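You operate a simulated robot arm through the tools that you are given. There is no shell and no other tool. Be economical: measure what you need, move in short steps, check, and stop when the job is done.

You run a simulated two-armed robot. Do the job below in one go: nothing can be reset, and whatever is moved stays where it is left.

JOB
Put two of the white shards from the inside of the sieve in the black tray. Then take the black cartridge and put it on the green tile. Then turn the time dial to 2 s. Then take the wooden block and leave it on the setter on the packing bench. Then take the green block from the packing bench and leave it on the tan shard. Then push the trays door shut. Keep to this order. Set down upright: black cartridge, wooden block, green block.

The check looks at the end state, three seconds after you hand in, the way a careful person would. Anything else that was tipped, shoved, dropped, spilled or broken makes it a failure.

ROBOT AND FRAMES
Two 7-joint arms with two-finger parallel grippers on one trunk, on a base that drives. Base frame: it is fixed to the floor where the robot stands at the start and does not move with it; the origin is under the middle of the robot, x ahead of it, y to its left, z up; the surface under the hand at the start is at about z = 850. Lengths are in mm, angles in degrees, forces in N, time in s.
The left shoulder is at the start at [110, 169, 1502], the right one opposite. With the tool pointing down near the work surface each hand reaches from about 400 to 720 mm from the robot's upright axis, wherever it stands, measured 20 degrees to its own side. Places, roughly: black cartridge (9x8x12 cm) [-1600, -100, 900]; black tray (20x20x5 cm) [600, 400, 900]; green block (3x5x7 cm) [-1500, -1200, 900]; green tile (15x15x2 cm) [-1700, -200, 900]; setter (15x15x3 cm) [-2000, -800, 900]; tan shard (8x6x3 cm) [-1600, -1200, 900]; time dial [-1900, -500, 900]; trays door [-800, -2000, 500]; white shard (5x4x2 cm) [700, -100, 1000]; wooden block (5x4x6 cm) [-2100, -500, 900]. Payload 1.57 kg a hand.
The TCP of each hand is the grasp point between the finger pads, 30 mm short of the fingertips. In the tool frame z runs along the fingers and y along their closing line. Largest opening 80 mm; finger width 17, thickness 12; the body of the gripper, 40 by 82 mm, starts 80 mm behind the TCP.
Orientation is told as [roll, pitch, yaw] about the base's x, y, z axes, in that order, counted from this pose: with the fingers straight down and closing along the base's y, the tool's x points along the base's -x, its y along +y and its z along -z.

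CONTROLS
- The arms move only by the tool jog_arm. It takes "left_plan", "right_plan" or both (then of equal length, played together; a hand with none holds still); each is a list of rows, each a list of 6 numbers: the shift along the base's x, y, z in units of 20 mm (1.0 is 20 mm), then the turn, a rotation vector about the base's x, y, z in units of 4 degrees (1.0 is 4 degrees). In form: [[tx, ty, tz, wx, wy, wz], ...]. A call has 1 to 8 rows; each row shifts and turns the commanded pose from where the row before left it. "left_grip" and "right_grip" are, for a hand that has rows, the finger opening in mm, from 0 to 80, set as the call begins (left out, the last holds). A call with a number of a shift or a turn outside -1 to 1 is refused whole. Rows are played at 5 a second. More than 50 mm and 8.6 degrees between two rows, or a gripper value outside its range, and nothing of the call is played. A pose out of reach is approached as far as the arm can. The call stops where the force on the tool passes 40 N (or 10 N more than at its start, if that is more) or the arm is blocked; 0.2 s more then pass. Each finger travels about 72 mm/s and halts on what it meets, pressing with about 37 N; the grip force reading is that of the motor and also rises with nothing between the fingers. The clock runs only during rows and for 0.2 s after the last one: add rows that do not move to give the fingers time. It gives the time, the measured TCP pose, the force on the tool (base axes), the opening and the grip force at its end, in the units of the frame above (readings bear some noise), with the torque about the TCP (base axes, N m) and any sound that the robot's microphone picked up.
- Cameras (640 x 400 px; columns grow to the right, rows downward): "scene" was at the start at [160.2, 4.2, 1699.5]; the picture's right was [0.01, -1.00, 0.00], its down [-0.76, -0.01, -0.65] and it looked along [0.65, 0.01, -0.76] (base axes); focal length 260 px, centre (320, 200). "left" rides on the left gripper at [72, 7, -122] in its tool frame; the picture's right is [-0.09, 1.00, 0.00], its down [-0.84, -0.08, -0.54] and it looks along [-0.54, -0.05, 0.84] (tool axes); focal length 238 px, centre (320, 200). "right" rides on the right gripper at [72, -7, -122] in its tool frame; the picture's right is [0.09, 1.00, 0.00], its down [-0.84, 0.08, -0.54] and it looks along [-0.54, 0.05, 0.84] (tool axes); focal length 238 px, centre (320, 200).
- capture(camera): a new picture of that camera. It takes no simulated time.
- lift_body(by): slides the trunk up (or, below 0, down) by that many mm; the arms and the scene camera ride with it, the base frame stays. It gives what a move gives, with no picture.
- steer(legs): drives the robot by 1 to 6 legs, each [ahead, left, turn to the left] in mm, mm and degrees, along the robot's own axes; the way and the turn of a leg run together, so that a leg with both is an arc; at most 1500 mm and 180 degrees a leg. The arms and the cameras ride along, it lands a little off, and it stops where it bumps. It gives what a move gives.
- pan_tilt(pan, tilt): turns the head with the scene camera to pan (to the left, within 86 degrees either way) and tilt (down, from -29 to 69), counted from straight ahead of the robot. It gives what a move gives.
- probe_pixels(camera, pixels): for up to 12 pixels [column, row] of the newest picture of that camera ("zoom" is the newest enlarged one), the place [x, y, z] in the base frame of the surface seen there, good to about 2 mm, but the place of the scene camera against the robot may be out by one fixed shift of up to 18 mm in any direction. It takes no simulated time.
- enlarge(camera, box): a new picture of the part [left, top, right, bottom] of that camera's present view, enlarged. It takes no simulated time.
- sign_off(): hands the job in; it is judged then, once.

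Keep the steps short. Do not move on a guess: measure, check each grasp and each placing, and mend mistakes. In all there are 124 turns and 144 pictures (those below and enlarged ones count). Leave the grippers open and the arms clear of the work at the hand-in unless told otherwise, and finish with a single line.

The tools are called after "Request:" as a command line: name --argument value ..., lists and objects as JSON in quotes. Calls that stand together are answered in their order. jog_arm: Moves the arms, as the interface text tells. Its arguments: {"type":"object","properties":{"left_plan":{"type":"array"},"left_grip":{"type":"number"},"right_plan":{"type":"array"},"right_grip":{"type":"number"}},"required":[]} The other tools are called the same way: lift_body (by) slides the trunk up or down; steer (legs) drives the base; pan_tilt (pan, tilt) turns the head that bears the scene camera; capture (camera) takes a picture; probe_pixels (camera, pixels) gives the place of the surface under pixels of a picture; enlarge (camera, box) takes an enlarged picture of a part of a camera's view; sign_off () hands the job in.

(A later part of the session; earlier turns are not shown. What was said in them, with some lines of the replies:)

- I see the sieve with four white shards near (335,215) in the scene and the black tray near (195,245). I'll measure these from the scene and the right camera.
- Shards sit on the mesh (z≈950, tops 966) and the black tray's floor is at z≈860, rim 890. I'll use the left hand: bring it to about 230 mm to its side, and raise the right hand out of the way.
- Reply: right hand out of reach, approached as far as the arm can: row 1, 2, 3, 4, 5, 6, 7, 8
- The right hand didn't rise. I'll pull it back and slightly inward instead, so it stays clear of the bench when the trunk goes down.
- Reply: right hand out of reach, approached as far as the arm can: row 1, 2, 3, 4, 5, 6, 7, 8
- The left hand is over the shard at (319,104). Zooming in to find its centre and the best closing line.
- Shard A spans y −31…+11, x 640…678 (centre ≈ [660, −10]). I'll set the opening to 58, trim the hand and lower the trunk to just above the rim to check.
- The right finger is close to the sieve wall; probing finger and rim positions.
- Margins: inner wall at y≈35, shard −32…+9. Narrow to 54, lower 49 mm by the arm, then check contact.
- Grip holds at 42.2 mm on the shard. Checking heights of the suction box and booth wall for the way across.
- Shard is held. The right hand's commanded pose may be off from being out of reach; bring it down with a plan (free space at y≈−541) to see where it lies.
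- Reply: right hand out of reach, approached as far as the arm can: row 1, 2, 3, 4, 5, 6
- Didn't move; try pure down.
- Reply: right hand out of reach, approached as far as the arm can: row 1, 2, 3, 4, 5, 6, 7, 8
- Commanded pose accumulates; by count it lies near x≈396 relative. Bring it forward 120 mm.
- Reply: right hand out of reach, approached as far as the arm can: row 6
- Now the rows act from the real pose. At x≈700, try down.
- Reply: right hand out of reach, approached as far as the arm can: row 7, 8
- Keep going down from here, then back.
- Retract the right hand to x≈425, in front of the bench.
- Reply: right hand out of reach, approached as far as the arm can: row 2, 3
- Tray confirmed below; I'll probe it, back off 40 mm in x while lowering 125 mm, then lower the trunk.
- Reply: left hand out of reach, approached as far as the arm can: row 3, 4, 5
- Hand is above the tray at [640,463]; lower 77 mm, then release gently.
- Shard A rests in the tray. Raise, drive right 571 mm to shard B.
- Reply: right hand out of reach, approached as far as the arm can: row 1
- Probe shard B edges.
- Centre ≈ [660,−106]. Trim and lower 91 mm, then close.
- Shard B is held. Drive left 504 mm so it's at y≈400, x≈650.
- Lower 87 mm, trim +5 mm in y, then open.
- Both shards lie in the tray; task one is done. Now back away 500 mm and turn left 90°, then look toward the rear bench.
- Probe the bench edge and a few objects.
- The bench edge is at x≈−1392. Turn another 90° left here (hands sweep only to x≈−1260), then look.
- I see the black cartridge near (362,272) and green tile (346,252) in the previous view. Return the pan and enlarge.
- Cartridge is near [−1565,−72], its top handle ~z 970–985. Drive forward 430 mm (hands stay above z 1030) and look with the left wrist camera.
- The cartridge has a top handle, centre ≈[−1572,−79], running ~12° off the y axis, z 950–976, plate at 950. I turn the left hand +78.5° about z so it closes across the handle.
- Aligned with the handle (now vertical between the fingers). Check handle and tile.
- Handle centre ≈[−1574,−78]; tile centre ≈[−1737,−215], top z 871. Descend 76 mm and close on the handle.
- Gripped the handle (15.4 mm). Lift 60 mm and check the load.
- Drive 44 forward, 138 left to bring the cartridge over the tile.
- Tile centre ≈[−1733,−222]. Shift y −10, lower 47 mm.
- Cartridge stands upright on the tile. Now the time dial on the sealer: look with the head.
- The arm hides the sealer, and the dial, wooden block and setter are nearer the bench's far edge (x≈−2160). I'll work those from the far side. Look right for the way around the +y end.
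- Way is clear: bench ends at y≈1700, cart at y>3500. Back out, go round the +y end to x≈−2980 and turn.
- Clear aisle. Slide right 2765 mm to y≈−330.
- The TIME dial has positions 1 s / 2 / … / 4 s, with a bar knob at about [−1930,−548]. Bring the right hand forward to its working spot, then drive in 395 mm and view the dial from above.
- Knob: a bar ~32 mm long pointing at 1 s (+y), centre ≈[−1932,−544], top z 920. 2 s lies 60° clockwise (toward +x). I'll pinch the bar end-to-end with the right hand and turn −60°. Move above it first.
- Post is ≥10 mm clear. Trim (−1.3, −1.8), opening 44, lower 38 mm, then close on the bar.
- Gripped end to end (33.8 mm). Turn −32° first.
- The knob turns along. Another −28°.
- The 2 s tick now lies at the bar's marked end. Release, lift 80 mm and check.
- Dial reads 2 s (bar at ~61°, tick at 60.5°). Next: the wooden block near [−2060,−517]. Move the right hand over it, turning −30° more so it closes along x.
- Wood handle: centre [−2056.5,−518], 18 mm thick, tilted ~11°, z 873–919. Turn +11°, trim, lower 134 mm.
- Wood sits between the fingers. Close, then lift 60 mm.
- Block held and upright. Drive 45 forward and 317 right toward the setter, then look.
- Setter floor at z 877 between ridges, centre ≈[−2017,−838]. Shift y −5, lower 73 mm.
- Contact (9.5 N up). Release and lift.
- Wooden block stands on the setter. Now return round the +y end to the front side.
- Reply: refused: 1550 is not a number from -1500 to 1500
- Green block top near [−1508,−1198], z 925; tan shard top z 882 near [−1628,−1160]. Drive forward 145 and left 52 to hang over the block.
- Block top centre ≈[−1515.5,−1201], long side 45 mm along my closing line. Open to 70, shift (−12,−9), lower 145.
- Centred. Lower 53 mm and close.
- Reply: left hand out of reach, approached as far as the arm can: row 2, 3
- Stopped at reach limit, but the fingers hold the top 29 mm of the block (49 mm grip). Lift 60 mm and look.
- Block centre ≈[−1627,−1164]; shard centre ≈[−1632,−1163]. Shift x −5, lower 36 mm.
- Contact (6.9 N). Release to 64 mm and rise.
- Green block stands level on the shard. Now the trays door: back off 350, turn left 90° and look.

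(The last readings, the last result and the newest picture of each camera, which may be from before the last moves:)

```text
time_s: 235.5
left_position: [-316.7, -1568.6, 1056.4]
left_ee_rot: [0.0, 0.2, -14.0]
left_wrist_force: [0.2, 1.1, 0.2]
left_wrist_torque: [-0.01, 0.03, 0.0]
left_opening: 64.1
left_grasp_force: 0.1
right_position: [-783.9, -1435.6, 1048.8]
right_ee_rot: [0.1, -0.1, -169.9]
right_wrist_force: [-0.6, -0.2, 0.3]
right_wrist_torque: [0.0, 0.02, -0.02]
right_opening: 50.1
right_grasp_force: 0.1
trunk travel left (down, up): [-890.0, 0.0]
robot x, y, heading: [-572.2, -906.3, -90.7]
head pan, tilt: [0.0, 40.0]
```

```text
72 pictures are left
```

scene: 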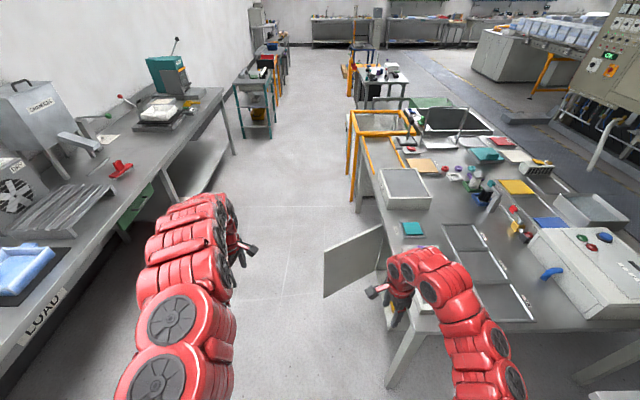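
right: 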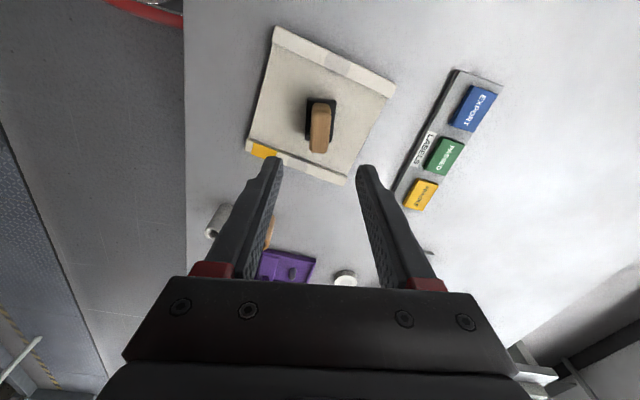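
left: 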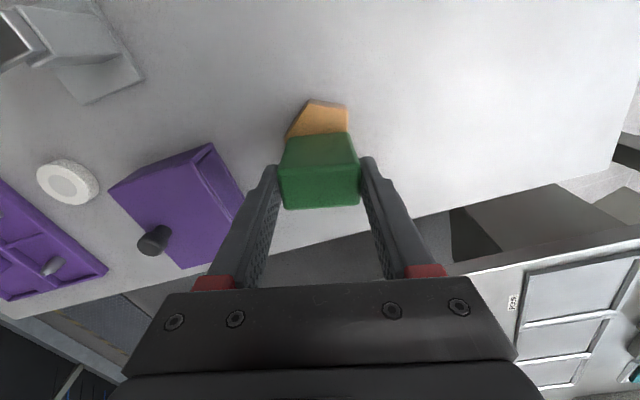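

Request:
enlarge --camera "scene" --box '[290, 190, 450, 310]'

Request:
probe_pixels --camera "scene" --pixels '[[326, 255], [327, 292], [355, 262], [382, 235], [383, 260], [360, 205], [390, 330], [368, 200], [345, 280], [325, 330]]'

```text
3.33 times, centred on (370, 250) of scene
```

zoom: 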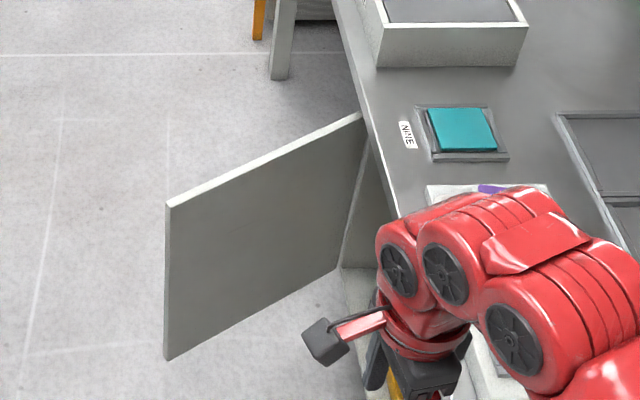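

```text
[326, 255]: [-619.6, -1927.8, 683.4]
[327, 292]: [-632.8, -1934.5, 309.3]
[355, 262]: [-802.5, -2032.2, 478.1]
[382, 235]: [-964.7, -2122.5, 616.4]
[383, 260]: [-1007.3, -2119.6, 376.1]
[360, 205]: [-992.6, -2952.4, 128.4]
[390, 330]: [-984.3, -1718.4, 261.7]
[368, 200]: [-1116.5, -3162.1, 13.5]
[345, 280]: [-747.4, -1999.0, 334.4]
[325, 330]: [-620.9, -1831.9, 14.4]
```

Door panel: hinge ≈[−985,−2125], free edge ≈[−618,−1925], z 300–695; it shuts by swinging toward −x/+y, so I must push its far (−y/+x) side along −x. Probing the bench edge overhang.

Request:
probe_pixels --camera "zoom" --pixels '[[372, 150], [350, 70], [385, 185], [395, 205], [362, 118], [365, 190], [360, 240], [345, 268], [168, 205], [168, 355], [340, 260], [430, 160]]'

```text
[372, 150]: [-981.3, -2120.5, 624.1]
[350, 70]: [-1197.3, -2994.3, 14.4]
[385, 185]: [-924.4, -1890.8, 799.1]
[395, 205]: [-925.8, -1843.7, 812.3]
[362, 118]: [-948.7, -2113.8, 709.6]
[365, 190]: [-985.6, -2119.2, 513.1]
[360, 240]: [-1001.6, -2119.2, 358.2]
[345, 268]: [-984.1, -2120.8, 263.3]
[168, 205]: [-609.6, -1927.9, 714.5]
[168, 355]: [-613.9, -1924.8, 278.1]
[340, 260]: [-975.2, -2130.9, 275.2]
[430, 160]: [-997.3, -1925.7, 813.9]
```

Bench edge overhangs to x≈−925, so I'll push with the left hand pitched forward. Turn back to face −x, back to x≈60 and slide to y≈−1717.

Request:
steer --legs '[[0, 0, -89.3], [-630, 0, 0], [0, 811, 0]]'

Request:
pan_tilt --pan 10 --tilt 40

Request:
capture --camera "scene"

```text
time_s: 246.8
left_position: [-610.4, -1989.0, 1057.8]
left_ee_rot: [0.0, 0.0, -103.5]
left_wrist_force: [0.4, 1.3, -0.5]
left_wrist_torque: [0.01, 0.0, 0.0]
left_opening: 64.0
left_grasp_force: 0.1
right_position: [-481.5, -1519.8, 1048.0]
right_ee_rot: [0.1, -0.1, 100.7]
right_wrist_force: [0.0, 0.1, 0.3]
right_wrist_torque: [0.03, 0.01, 0.0]
right_opening: 49.7
right_grasp_force: 0.1
trunk travel left (down, up): [-890.0, 0.0]
robot x, y, heading: [50.8, -1728.6, 179.8]
head pan, tilt: [0.0, 40.0]
```

```text
time_s: 247.5
left_position: [-610.6, -1990.3, 1055.6]
left_ee_rot: [0.0, 0.1, -103.5]
left_wrist_force: [0.5, 0.2, 0.3]
left_wrist_torque: [-0.02, -0.02, -0.01]
left_opening: 63.9
left_grasp_force: 0.0
right_position: [-481.2, -1520.3, 1048.2]
right_ee_rot: [-0.1, -0.1, 100.7]
right_wrist_force: [0.5, 0.9, 0.5]
right_wrist_torque: [0.01, 0.02, 0.0]
right_opening: 50.0
right_grasp_force: 0.0
trunk travel left (down, up): [-890.0, 0.0]
robot x, y, heading: [50.4, -1727.6, 179.7]
head pan, tilt: [10.0, 40.0]
```

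```text
70 pictures are left
```

scene: 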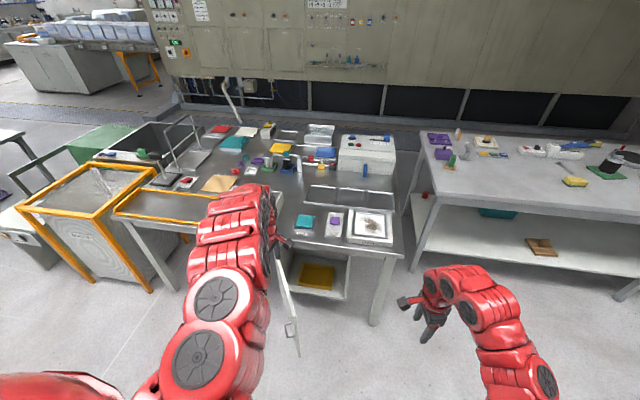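

The door's outer face has a handle near its free edge. Close the left fingers and pitch the hand forward (rotation about +y).

Request:
jog_arm --left_plan '[[0, 0, 0, 0, 1, 0], [0, 0, 0, 0, 1, 0], [0, 0, 0, 0, 1, 0], [0, 0, 0, 0, 1, 0], [0, 0, 0, 0, 1, 0], [0, 0, 0, 0, 1, 0], [0, 0, 0, 0, 1, 0], [0, 0, 0, 0, 1, 0]]' --left_grip 0

Request:
jog_arm --left_plan '[[0, 0, 0, 0, 1, 0], [0, 0, 0, 0, 1, 0], [0, 0, 0, 0, 1, 0], [0, 0, 0, 0, 1, 0], [0, 0, 0, 0, 1, 0], [0, 0, 0, 0, 1, 0], [0, 0, 0, 0, 1, 0], [0, 0, 0, 0, 1, 0]]'

```text
time_s: 249.3
left_position: [-647.8, -1996.5, 1038.3]
left_ee_rot: [-30.3, -6.7, -101.7]
left_wrist_force: [-0.1, -0.6, 0.3]
left_wrist_torque: [-0.01, 0.03, -0.01]
left_opening: 0.0
left_grasp_force: 21.1
left hand out of reach, approached as far as the arm can: row 3, 4, 6, 7, 8
right_position: [-482.0, -1520.1, 1048.9]
right_ee_rot: [0.1, -0.1, 100.6]
right_wrist_force: [1.0, -0.2, -0.5]
right_wrist_torque: [0.0, 0.01, 0.0]
right_opening: 50.2
right_grasp_force: 0.0
trunk travel left (down, up): [-890.0, 0.0]
robot x, y, heading: [51.6, -1727.6, 179.7]
head pan, tilt: [10.0, 40.0]
```

```text
time_s: 251.1
left_position: [-683.2, -2027.7, 1044.6]
left_ee_rot: [-55.8, -10.2, -98.5]
left_wrist_force: [0.6, -0.1, 0.0]
left_wrist_torque: [-0.01, -0.02, 0.0]
left_opening: 0.3
left_grasp_force: 20.8
left hand out of reach, approached as far as the arm can: row 1, 2, 4, 5, 6, 7
right_position: [-481.9, -1521.9, 1048.1]
right_ee_rot: [-0.1, -0.1, 100.6]
right_wrist_force: [0.3, 0.0, 0.4]
right_wrist_torque: [-0.01, 0.0, 0.05]
right_opening: 50.2
right_grasp_force: 0.0
trunk travel left (down, up): [-890.0, 0.0]
robot x, y, heading: [51.9, -1729.3, 179.3]
head pan, tilt: [10.0, 40.0]
```

Pitched ~56°. Continue while extending forward.

Request:
jog_arm --left_plan '[[-0.5, 0, 0, 0, 1, 0], [-0.5, 0, 0, 0, 1, 0], [-0.5, 0, 0, 0, 1, 0], [-0.5, 0, 0, 0, 1, 0], [-0.5, 0, 0, 0, 1, 0], [-0.5, 0, 0, 0, 1, 0], [-0.5, 0, 0, 0, 1, 0]]'

Request:
capture --camera "scene"

```text
time_s: 252.7
left_position: [-752.1, -2027.8, 1044.8]
left_ee_rot: [-84.1, -12.9, -92.9]
left_wrist_force: [-1.2, 0.0, 0.3]
left_wrist_torque: [-0.04, -0.01, 0.0]
left_opening: 0.0
left_grasp_force: 21.0
right_position: [-482.2, -1521.9, 1048.5]
right_ee_rot: [-0.1, -0.1, 100.5]
right_wrist_force: [0.1, -0.6, -0.2]
right_wrist_torque: [0.01, 0.03, 0.0]
right_opening: 50.1
right_grasp_force: 0.1
trunk travel left (down, up): [-890.0, 0.0]
robot x, y, heading: [51.1, -1726.6, 179.9]
head pan, tilt: [10.0, 40.0]
```

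```text
69 pictures are left
```

scene: 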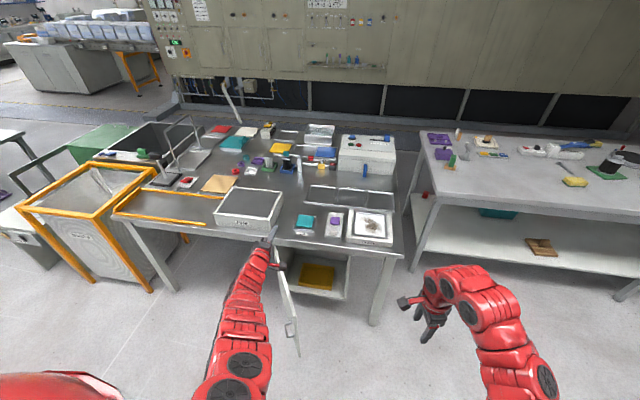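

Hand is now horizontal, pointing −x. Back up 110 mm so the tip clears the door's free edge, then lower the trunk 485 mm.

Request:
steer --legs '[[-110, 0, 0]]'

Request:
lift_body --by -485

Request:
pan_tilt --pan 15 --tilt 20

Request:
capture --camera "scene"

Request:
capture --camera "left"

```text
time_s: 253.9
left_position: [-643.1, -2029.7, 1045.1]
left_ee_rot: [-84.1, -13.1, -92.8]
left_wrist_force: [-0.5, -0.1, 0.3]
left_wrist_torque: [0.02, 0.02, -0.01]
left_opening: 0.0
left_grasp_force: 21.6
right_position: [-374.4, -1522.5, 1048.1]
right_ee_rot: [-0.1, -0.1, 100.6]
right_wrist_force: [0.2, 0.2, 0.7]
right_wrist_torque: [0.0, 0.0, -0.01]
right_opening: 50.0
right_grasp_force: 0.1
trunk travel left (down, up): [-890.0, 0.0]
robot x, y, heading: [160.3, -1723.3, 179.6]
head pan, tilt: [10.0, 40.0]
```

```text
refused: -485 is not a number from -400 to 400
```

```text
time_s: 254.7
left_position: [-641.6, -2028.7, 1045.8]
left_ee_rot: [-84.2, -13.0, -92.8]
left_wrist_force: [-0.3, 0.6, 0.9]
left_wrist_torque: [0.01, 0.01, -0.03]
left_opening: 0.0
left_grasp_force: 21.3
right_position: [-372.9, -1521.1, 1048.7]
right_ee_rot: [0.0, -0.1, 100.7]
right_wrist_force: [0.1, 0.0, -0.1]
right_wrist_torque: [0.0, -0.01, 0.03]
right_opening: 50.3
right_grasp_force: 0.1
trunk travel left (down, up): [-890.0, 0.0]
robot x, y, heading: [160.2, -1729.4, 179.7]
head pan, tilt: [15.0, 20.0]
```

```text
68 pictures are left
```

scene: 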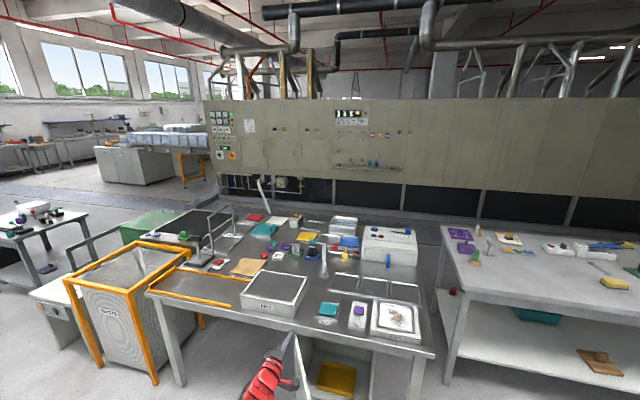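

```text
67 pictures are left
```

left: 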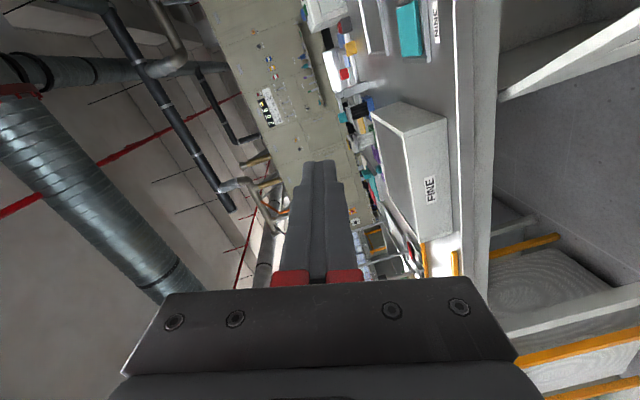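

Request:
lift_body --by -400

Request:
lift_body --by -70

Request:
pan_tilt --pan 22 --tilt 35

Request:
capture --camera "scene"

Request:
capture --camera "left"

```text
time_s: 258.5
left_position: [-642.8, -2028.7, 645.4]
left_ee_rot: [-84.2, -13.0, -92.8]
left_wrist_force: [0.0, 0.8, -0.9]
left_wrist_torque: [0.01, 0.0, 0.02]
left_opening: 0.0
left_grasp_force: 21.0
right_position: [-371.9, -1522.1, 648.3]
right_ee_rot: [0.1, -0.1, 100.7]
right_wrist_force: [0.4, 0.1, 0.4]
right_wrist_torque: [-0.01, 0.03, 0.0]
right_opening: 49.9
right_grasp_force: 0.1
trunk travel left (down, up): [-490.0, 400.0]
robot x, y, heading: [159.8, -1729.6, 179.6]
head pan, tilt: [15.0, 20.0]
```

```text
time_s: 259.6
left_position: [-641.7, -2028.9, 576.4]
left_ee_rot: [-84.2, -13.1, -92.8]
left_wrist_force: [-0.5, 0.3, 0.0]
left_wrist_torque: [-0.04, 0.0, -0.04]
left_opening: 0.3
left_grasp_force: 21.1
right_position: [-372.6, -1520.9, 578.5]
right_ee_rot: [0.0, -0.2, 100.8]
right_wrist_force: [0.5, -0.1, 0.8]
right_wrist_torque: [-0.04, -0.05, 0.0]
right_opening: 50.0
right_grasp_force: 0.1
trunk travel left (down, up): [-420.0, 470.0]
robot x, y, heading: [155.4, -1723.0, 179.9]
head pan, tilt: [15.0, 20.0]
```

```text
time_s: 260.4
left_position: [-643.2, -2028.0, 576.5]
left_ee_rot: [-84.2, -13.0, -92.9]
left_wrist_force: [0.2, 0.5, -0.8]
left_wrist_torque: [-0.03, 0.01, 0.03]
left_opening: 0.2
left_grasp_force: 21.8
right_position: [-373.1, -1522.0, 579.1]
right_ee_rot: [0.1, -0.1, 100.8]
right_wrist_force: [-0.8, -0.6, -0.8]
right_wrist_torque: [-0.01, 0.04, -0.01]
right_opening: 50.0
right_grasp_force: 0.0
trunk travel left (down, up): [-420.0, 470.0]
robot x, y, heading: [159.7, -1728.4, 179.5]
head pan, tilt: [22.0, 35.0]
```

```text
66 pictures are left
```

scene: 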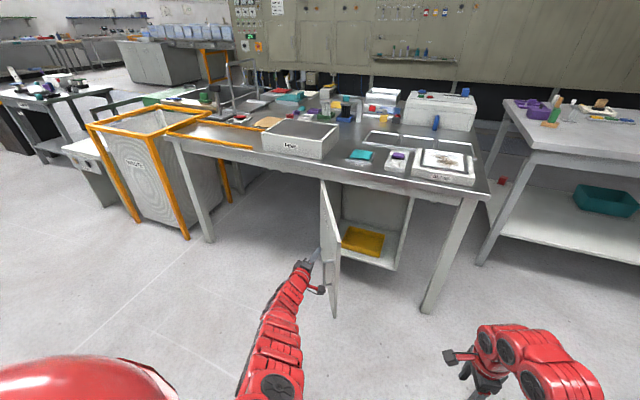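

```text
65 pictures are left
```

left: 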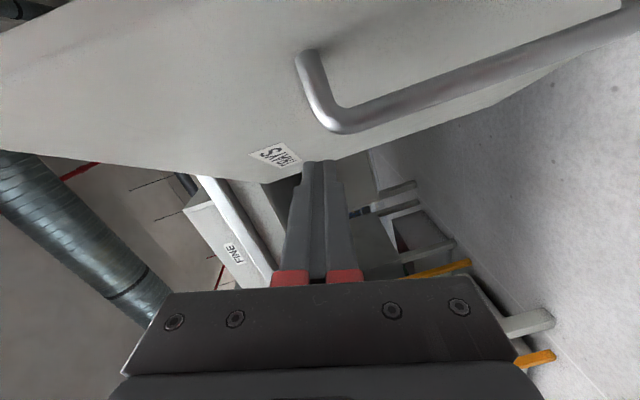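

The hand is on the door's outer side; the label TRAYS is visible. Probe the door face with the wrist camera.

Request:
probe_pixels --camera "left" --pixels '[[200, 100], [100, 120], [250, 60], [300, 150], [345, 130], [310, 55], [500, 20], [260, 175], [330, 25], [450, 20]]'

```text
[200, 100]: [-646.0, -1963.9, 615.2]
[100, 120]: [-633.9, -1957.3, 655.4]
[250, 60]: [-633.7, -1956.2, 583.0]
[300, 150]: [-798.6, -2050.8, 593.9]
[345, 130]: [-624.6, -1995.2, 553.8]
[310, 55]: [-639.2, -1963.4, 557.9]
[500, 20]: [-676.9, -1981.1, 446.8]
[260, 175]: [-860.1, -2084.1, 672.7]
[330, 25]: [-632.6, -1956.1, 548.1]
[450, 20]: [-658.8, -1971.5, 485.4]
```

Door face line confirmed; hand tip at y≈−2028 lies 45 mm off it. Drive forward 150 mm to start pushing.

Request:
steer --legs '[[150, 0, 0]]'

Request:
capture --camera "left"

Request:
capture --camera "scene"

```text
time_s: 261.8
left_position: [-794.1, -2028.1, 574.5]
left_ee_rot: [-84.1, -13.1, -92.9]
left_wrist_force: [-0.5, -0.3, -0.4]
left_wrist_torque: [-0.01, 0.04, 0.01]
left_opening: 0.2
left_grasp_force: 21.2
right_position: [-524.1, -1520.4, 578.9]
right_ee_rot: [-0.2, 0.0, 100.7]
right_wrist_force: [0.1, 0.1, 0.7]
right_wrist_torque: [0.0, 0.0, 0.01]
right_opening: 49.9
right_grasp_force: 0.1
trunk travel left (down, up): [-420.0, 470.0]
robot x, y, heading: [10.6, -1730.3, 179.4]
head pan, tilt: [22.0, 35.0]
```

```text
64 pictures are left
```

left: 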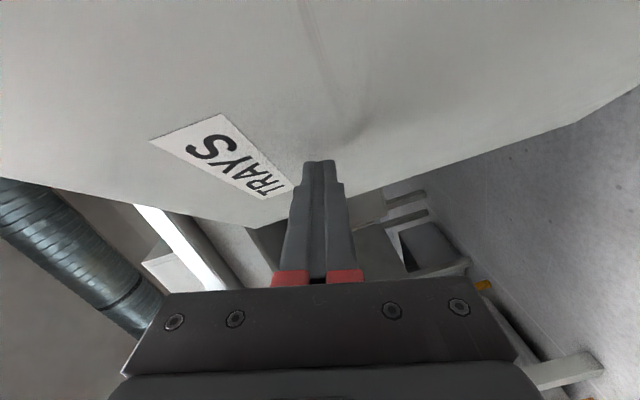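

```text
63 pictures are left
```

scene: 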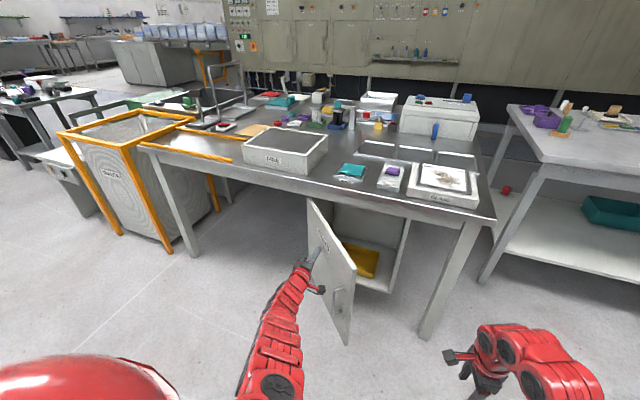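

The door swings with the push. Continue forward 60 while drifting 40 right (+y) for a better lever.

Request:
steer --legs '[[60, -40, 0]]'

Request:
capture --camera "scene"

Request:
capture --camera "left"

```text
time_s: 262.8
left_position: [-853.7, -1987.8, 574.9]
left_ee_rot: [-84.1, -13.0, -92.8]
left_wrist_force: [-0.4, 0.5, 0.1]
left_wrist_torque: [0.0, -0.01, 0.04]
left_opening: 0.0
left_grasp_force: 21.0
right_position: [-583.7, -1480.9, 577.6]
right_ee_rot: [-0.1, 0.0, 100.7]
right_wrist_force: [0.4, 0.3, 0.6]
right_wrist_torque: [0.02, -0.01, 0.03]
right_opening: 50.1
right_grasp_force: 0.1
trunk travel left (down, up): [-420.0, 470.0]
robot x, y, heading: [-52.9, -1687.1, 179.9]
head pan, tilt: [22.0, 35.0]
```

```text
62 pictures are left
```

scene: 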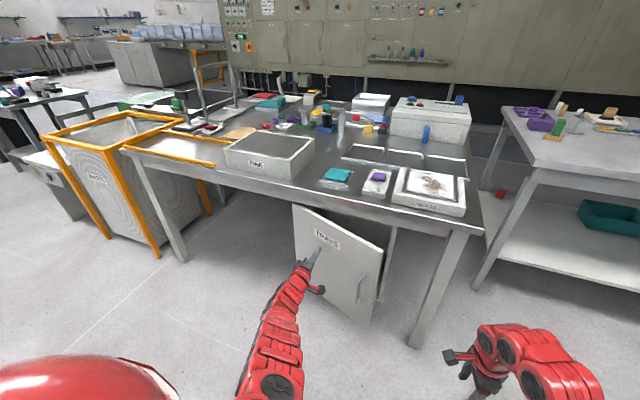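

```text
61 pictures are left
```

left: 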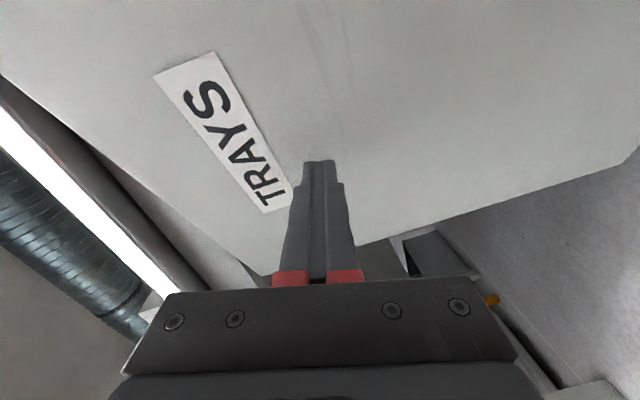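

Request:
steer --legs '[[45, -50, 0]]'

Request:
capture --camera "scene"

Request:
probe_pixels --camera "scene" --pixels '[[300, 235], [340, 265], [380, 270], [355, 240], [392, 240], [385, 290], [300, 215]]'

```text
time_s: 263.8
left_position: [-897.3, -1937.3, 576.5]
left_ee_rot: [-84.2, -13.0, -92.7]
left_wrist_force: [0.3, 0.5, -0.3]
left_wrist_torque: [0.0, -0.02, 0.04]
left_opening: 0.0
left_grasp_force: 21.2
right_position: [-628.2, -1428.9, 578.0]
right_ee_rot: [0.0, 0.0, 100.8]
right_wrist_force: [0.1, -0.3, -0.2]
right_wrist_torque: [-0.03, 0.0, 0.0]
right_opening: 50.1
right_grasp_force: 0.1
trunk travel left (down, up): [-420.0, 470.0]
robot x, y, heading: [-91.6, -1637.3, 179.7]
head pan, tilt: [22.0, 35.0]
```

```text
60 pictures are left
```

scene: 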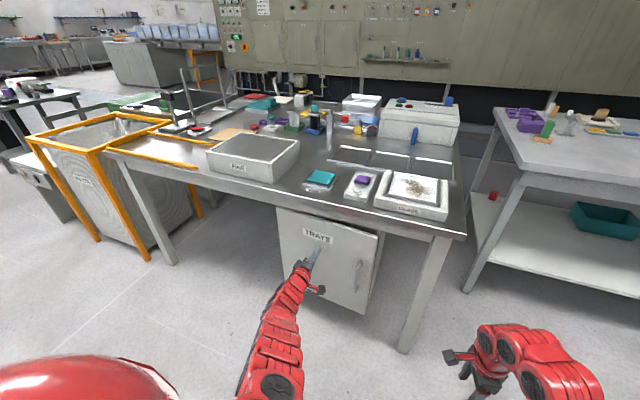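

```text
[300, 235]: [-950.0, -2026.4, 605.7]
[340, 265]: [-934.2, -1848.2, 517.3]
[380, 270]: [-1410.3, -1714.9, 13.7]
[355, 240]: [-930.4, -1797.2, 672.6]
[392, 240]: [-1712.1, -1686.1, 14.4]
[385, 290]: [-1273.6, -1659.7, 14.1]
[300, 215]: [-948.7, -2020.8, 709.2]
```

About 5° remain. Push 25 forward, 40 right.

Request:
steer --legs '[[18, -40, 0]]'

Request:
jog_arm --left_plan '[[-0.2, 0, 0, 0, 0, 0], [-0.2, 0, 0, 0, 0, 0], [-0.2, 0, 0, 0, 0, 0], [-0.2, 0, 0, 0, 0, 0]]'

Request:
capture --camera "scene"

Request:
probe_pixels --camera "scene" --pixels '[[280, 235], [290, 280], [335, 260], [340, 240], [345, 290], [355, 240], [300, 215]]'

```text
time_s: 264.7
left_position: [-915.4, -1894.8, 576.2]
left_ee_rot: [-84.0, -13.2, -92.9]
left_wrist_force: [-0.1, 0.3, -1.2]
left_wrist_torque: [0.01, 0.0, 0.03]
left_opening: 0.2
left_grasp_force: 20.9
right_position: [-645.3, -1389.9, 577.2]
right_ee_rot: [-0.1, 0.1, 100.6]
right_wrist_force: [-0.5, 1.1, -0.2]
right_wrist_torque: [-0.02, -0.01, 0.01]
right_opening: 50.0
right_grasp_force: 0.1
trunk travel left (down, up): [-420.0, 470.0]
robot x, y, heading: [-107.4, -1598.3, 179.7]
head pan, tilt: [22.0, 35.0]
```

```text
time_s: 265.7
left_position: [-927.8, -1895.9, 576.6]
left_ee_rot: [-84.1, -13.0, -92.7]
left_wrist_force: [26.5, 5.9, 0.4]
left_wrist_torque: [-0.05, 0.22, 0.01]
left_opening: 0.0
left_grasp_force: 21.2
right_position: [-643.8, -1388.7, 578.8]
right_ee_rot: [0.0, 0.0, 100.7]
right_wrist_force: [-0.1, -0.2, 0.5]
right_wrist_torque: [-0.02, 0.03, -0.01]
right_opening: 49.8
right_grasp_force: 0.0
trunk travel left (down, up): [-420.0, 470.0]
robot x, y, heading: [-107.7, -1598.0, 179.9]
head pan, tilt: [22.0, 35.0]
```

```text
59 pictures are left
```

scene: 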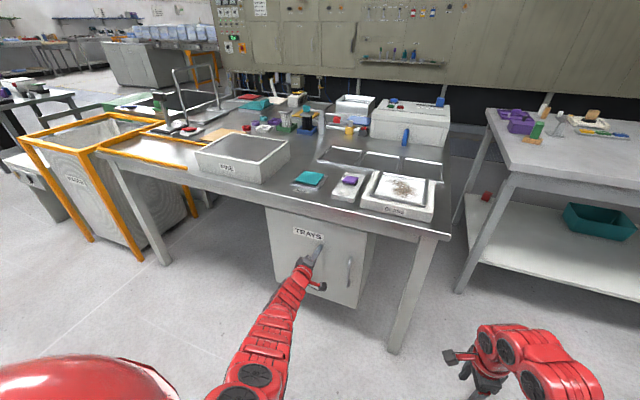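

```text
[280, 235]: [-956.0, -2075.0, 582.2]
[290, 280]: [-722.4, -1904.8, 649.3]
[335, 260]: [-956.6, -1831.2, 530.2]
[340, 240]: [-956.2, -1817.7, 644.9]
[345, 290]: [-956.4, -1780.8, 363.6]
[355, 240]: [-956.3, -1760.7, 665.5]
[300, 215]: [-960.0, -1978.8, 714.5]
```

Door is flush (x −956 all along) and resists at 26 N: shut. Back away, open the left gripper and check.

Request:
steer --legs '[[-250, 0, 0]]'

Request:
jog_arm --left_plan '[[0, 0, 0, 0, 0, 0], [0, 0, 0, 0, 0, 0], [0, 0, 0, 0, 0, 0], [0, 0, 0, 0, 0, 0], [0, 0, 0, 0, 0, 0], [0, 0, 0, 0, 0, 0]]' --right_plan '[[0, 0, 0, 0, 0, 0], [0, 0, 0, 0, 0, 0], [0, 0, 0, 0, 0, 0], [0, 0, 0, 0, 0, 0], [0, 0, 0, 0, 0, 0], [0, 0, 0, 0, 0, 0]]' --left_grip 80 --right_grip 80

Request:
lift_body --by 400

Request:
capture --camera "scene"

```text
time_s: 267.5
left_position: [-683.3, -1897.2, 576.7]
left_ee_rot: [-84.2, -13.0, -92.9]
left_wrist_force: [0.0, -0.5, -0.4]
left_wrist_torque: [0.03, 0.0, -0.02]
left_opening: 0.1
left_grasp_force: 21.0
right_position: [-395.4, -1391.3, 578.8]
right_ee_rot: [-0.1, -0.1, 100.7]
right_wrist_force: [0.0, 0.2, 0.2]
right_wrist_torque: [0.01, 0.04, 0.0]
right_opening: 50.0
right_grasp_force: 0.0
trunk travel left (down, up): [-420.0, 470.0]
robot x, y, heading: [137.1, -1596.2, 179.6]
head pan, tilt: [22.0, 35.0]
```

```text
time_s: 268.9
left_position: [-682.7, -1898.2, 575.8]
left_ee_rot: [-84.3, -13.0, -92.9]
left_wrist_force: [0.1, -0.5, 0.0]
left_wrist_torque: [-0.01, 0.01, 0.01]
left_opening: 80.0
left_grasp_force: 0.0
right_position: [-395.4, -1390.6, 577.0]
right_ee_rot: [0.0, -0.1, 100.6]
right_wrist_force: [0.4, 0.1, -0.1]
right_wrist_torque: [-0.02, 0.0, 0.05]
right_opening: 80.0
right_grasp_force: 0.1
trunk travel left (down, up): [-420.0, 470.0]
robot x, y, heading: [139.4, -1599.2, 179.7]
head pan, tilt: [22.0, 35.0]
```

```text
time_s: 272.7
left_position: [-681.2, -1896.8, 976.1]
left_ee_rot: [-84.3, -13.1, -92.8]
left_wrist_force: [0.0, -0.6, -0.1]
left_wrist_torque: [0.01, 0.03, 0.03]
left_opening: 80.1
left_grasp_force: 0.1
right_position: [-395.9, -1389.6, 978.9]
right_ee_rot: [-0.1, -0.1, 100.6]
right_wrist_force: [0.4, -0.2, -0.6]
right_wrist_torque: [0.03, 0.01, -0.04]
right_opening: 80.1
right_grasp_force: 0.0
trunk travel left (down, up): [-820.0, 70.0]
robot x, y, heading: [138.1, -1597.1, 179.5]
head pan, tilt: [22.0, 35.0]
```

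```text
58 pictures are left
```

scene: 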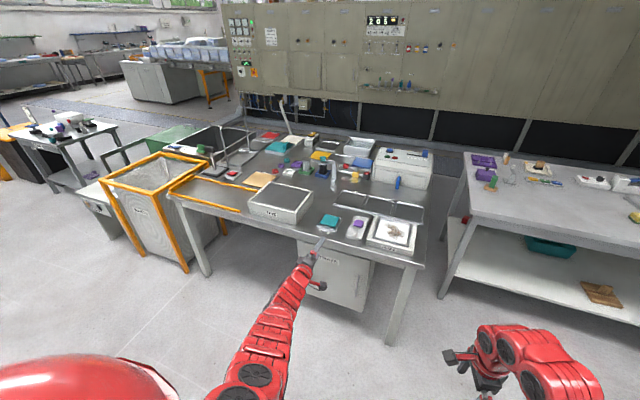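

Door stays shut. One last look at the packing bench to confirm the placings.

Request:
pan_tilt --pan -18 --tilt 20

Request:
enlarge --camera "scene" --box '[120, 180, 400, 330]'

```text
time_s: 273.8
left_position: [-683.4, -1897.6, 976.5]
left_ee_rot: [-84.2, -13.0, -92.9]
left_wrist_force: [0.0, 0.6, -0.4]
left_wrist_torque: [0.0, -0.02, 0.0]
left_opening: 80.4
left_grasp_force: 0.1
right_position: [-396.4, -1390.4, 979.1]
right_ee_rot: [-0.1, -0.1, 100.6]
right_wrist_force: [0.1, -0.1, -0.2]
right_wrist_torque: [0.0, -0.02, 0.0]
right_opening: 80.0
right_grasp_force: 0.1
trunk travel left (down, up): [-820.0, 70.0]
robot x, y, heading: [135.5, -1600.4, 179.7]
head pan, tilt: [-18.0, 20.0]
```

```text
2.29 times, centred on (260, 255) of scene
```

zoom: 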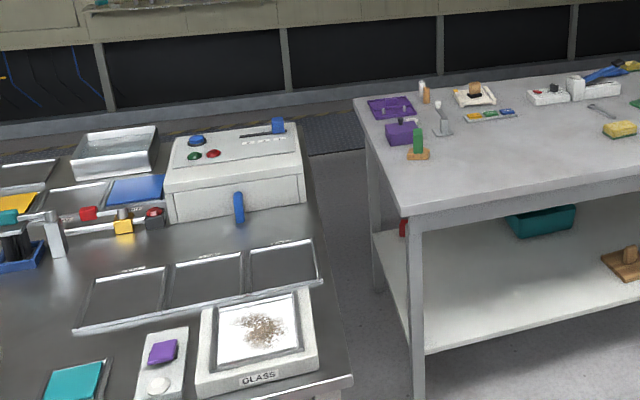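

Green block on the shard and wooden block on the setter both stand upright, and the arms are clear. Handing in.

Request:
sign_off

```text
The job is handed in.
```

All six steps were done in order and the job is handed in: two shards in the black tray, cartridge on the green tile, dial at 2 s, wooden block on the setter, green block on the tan shard, and the trays door shut.
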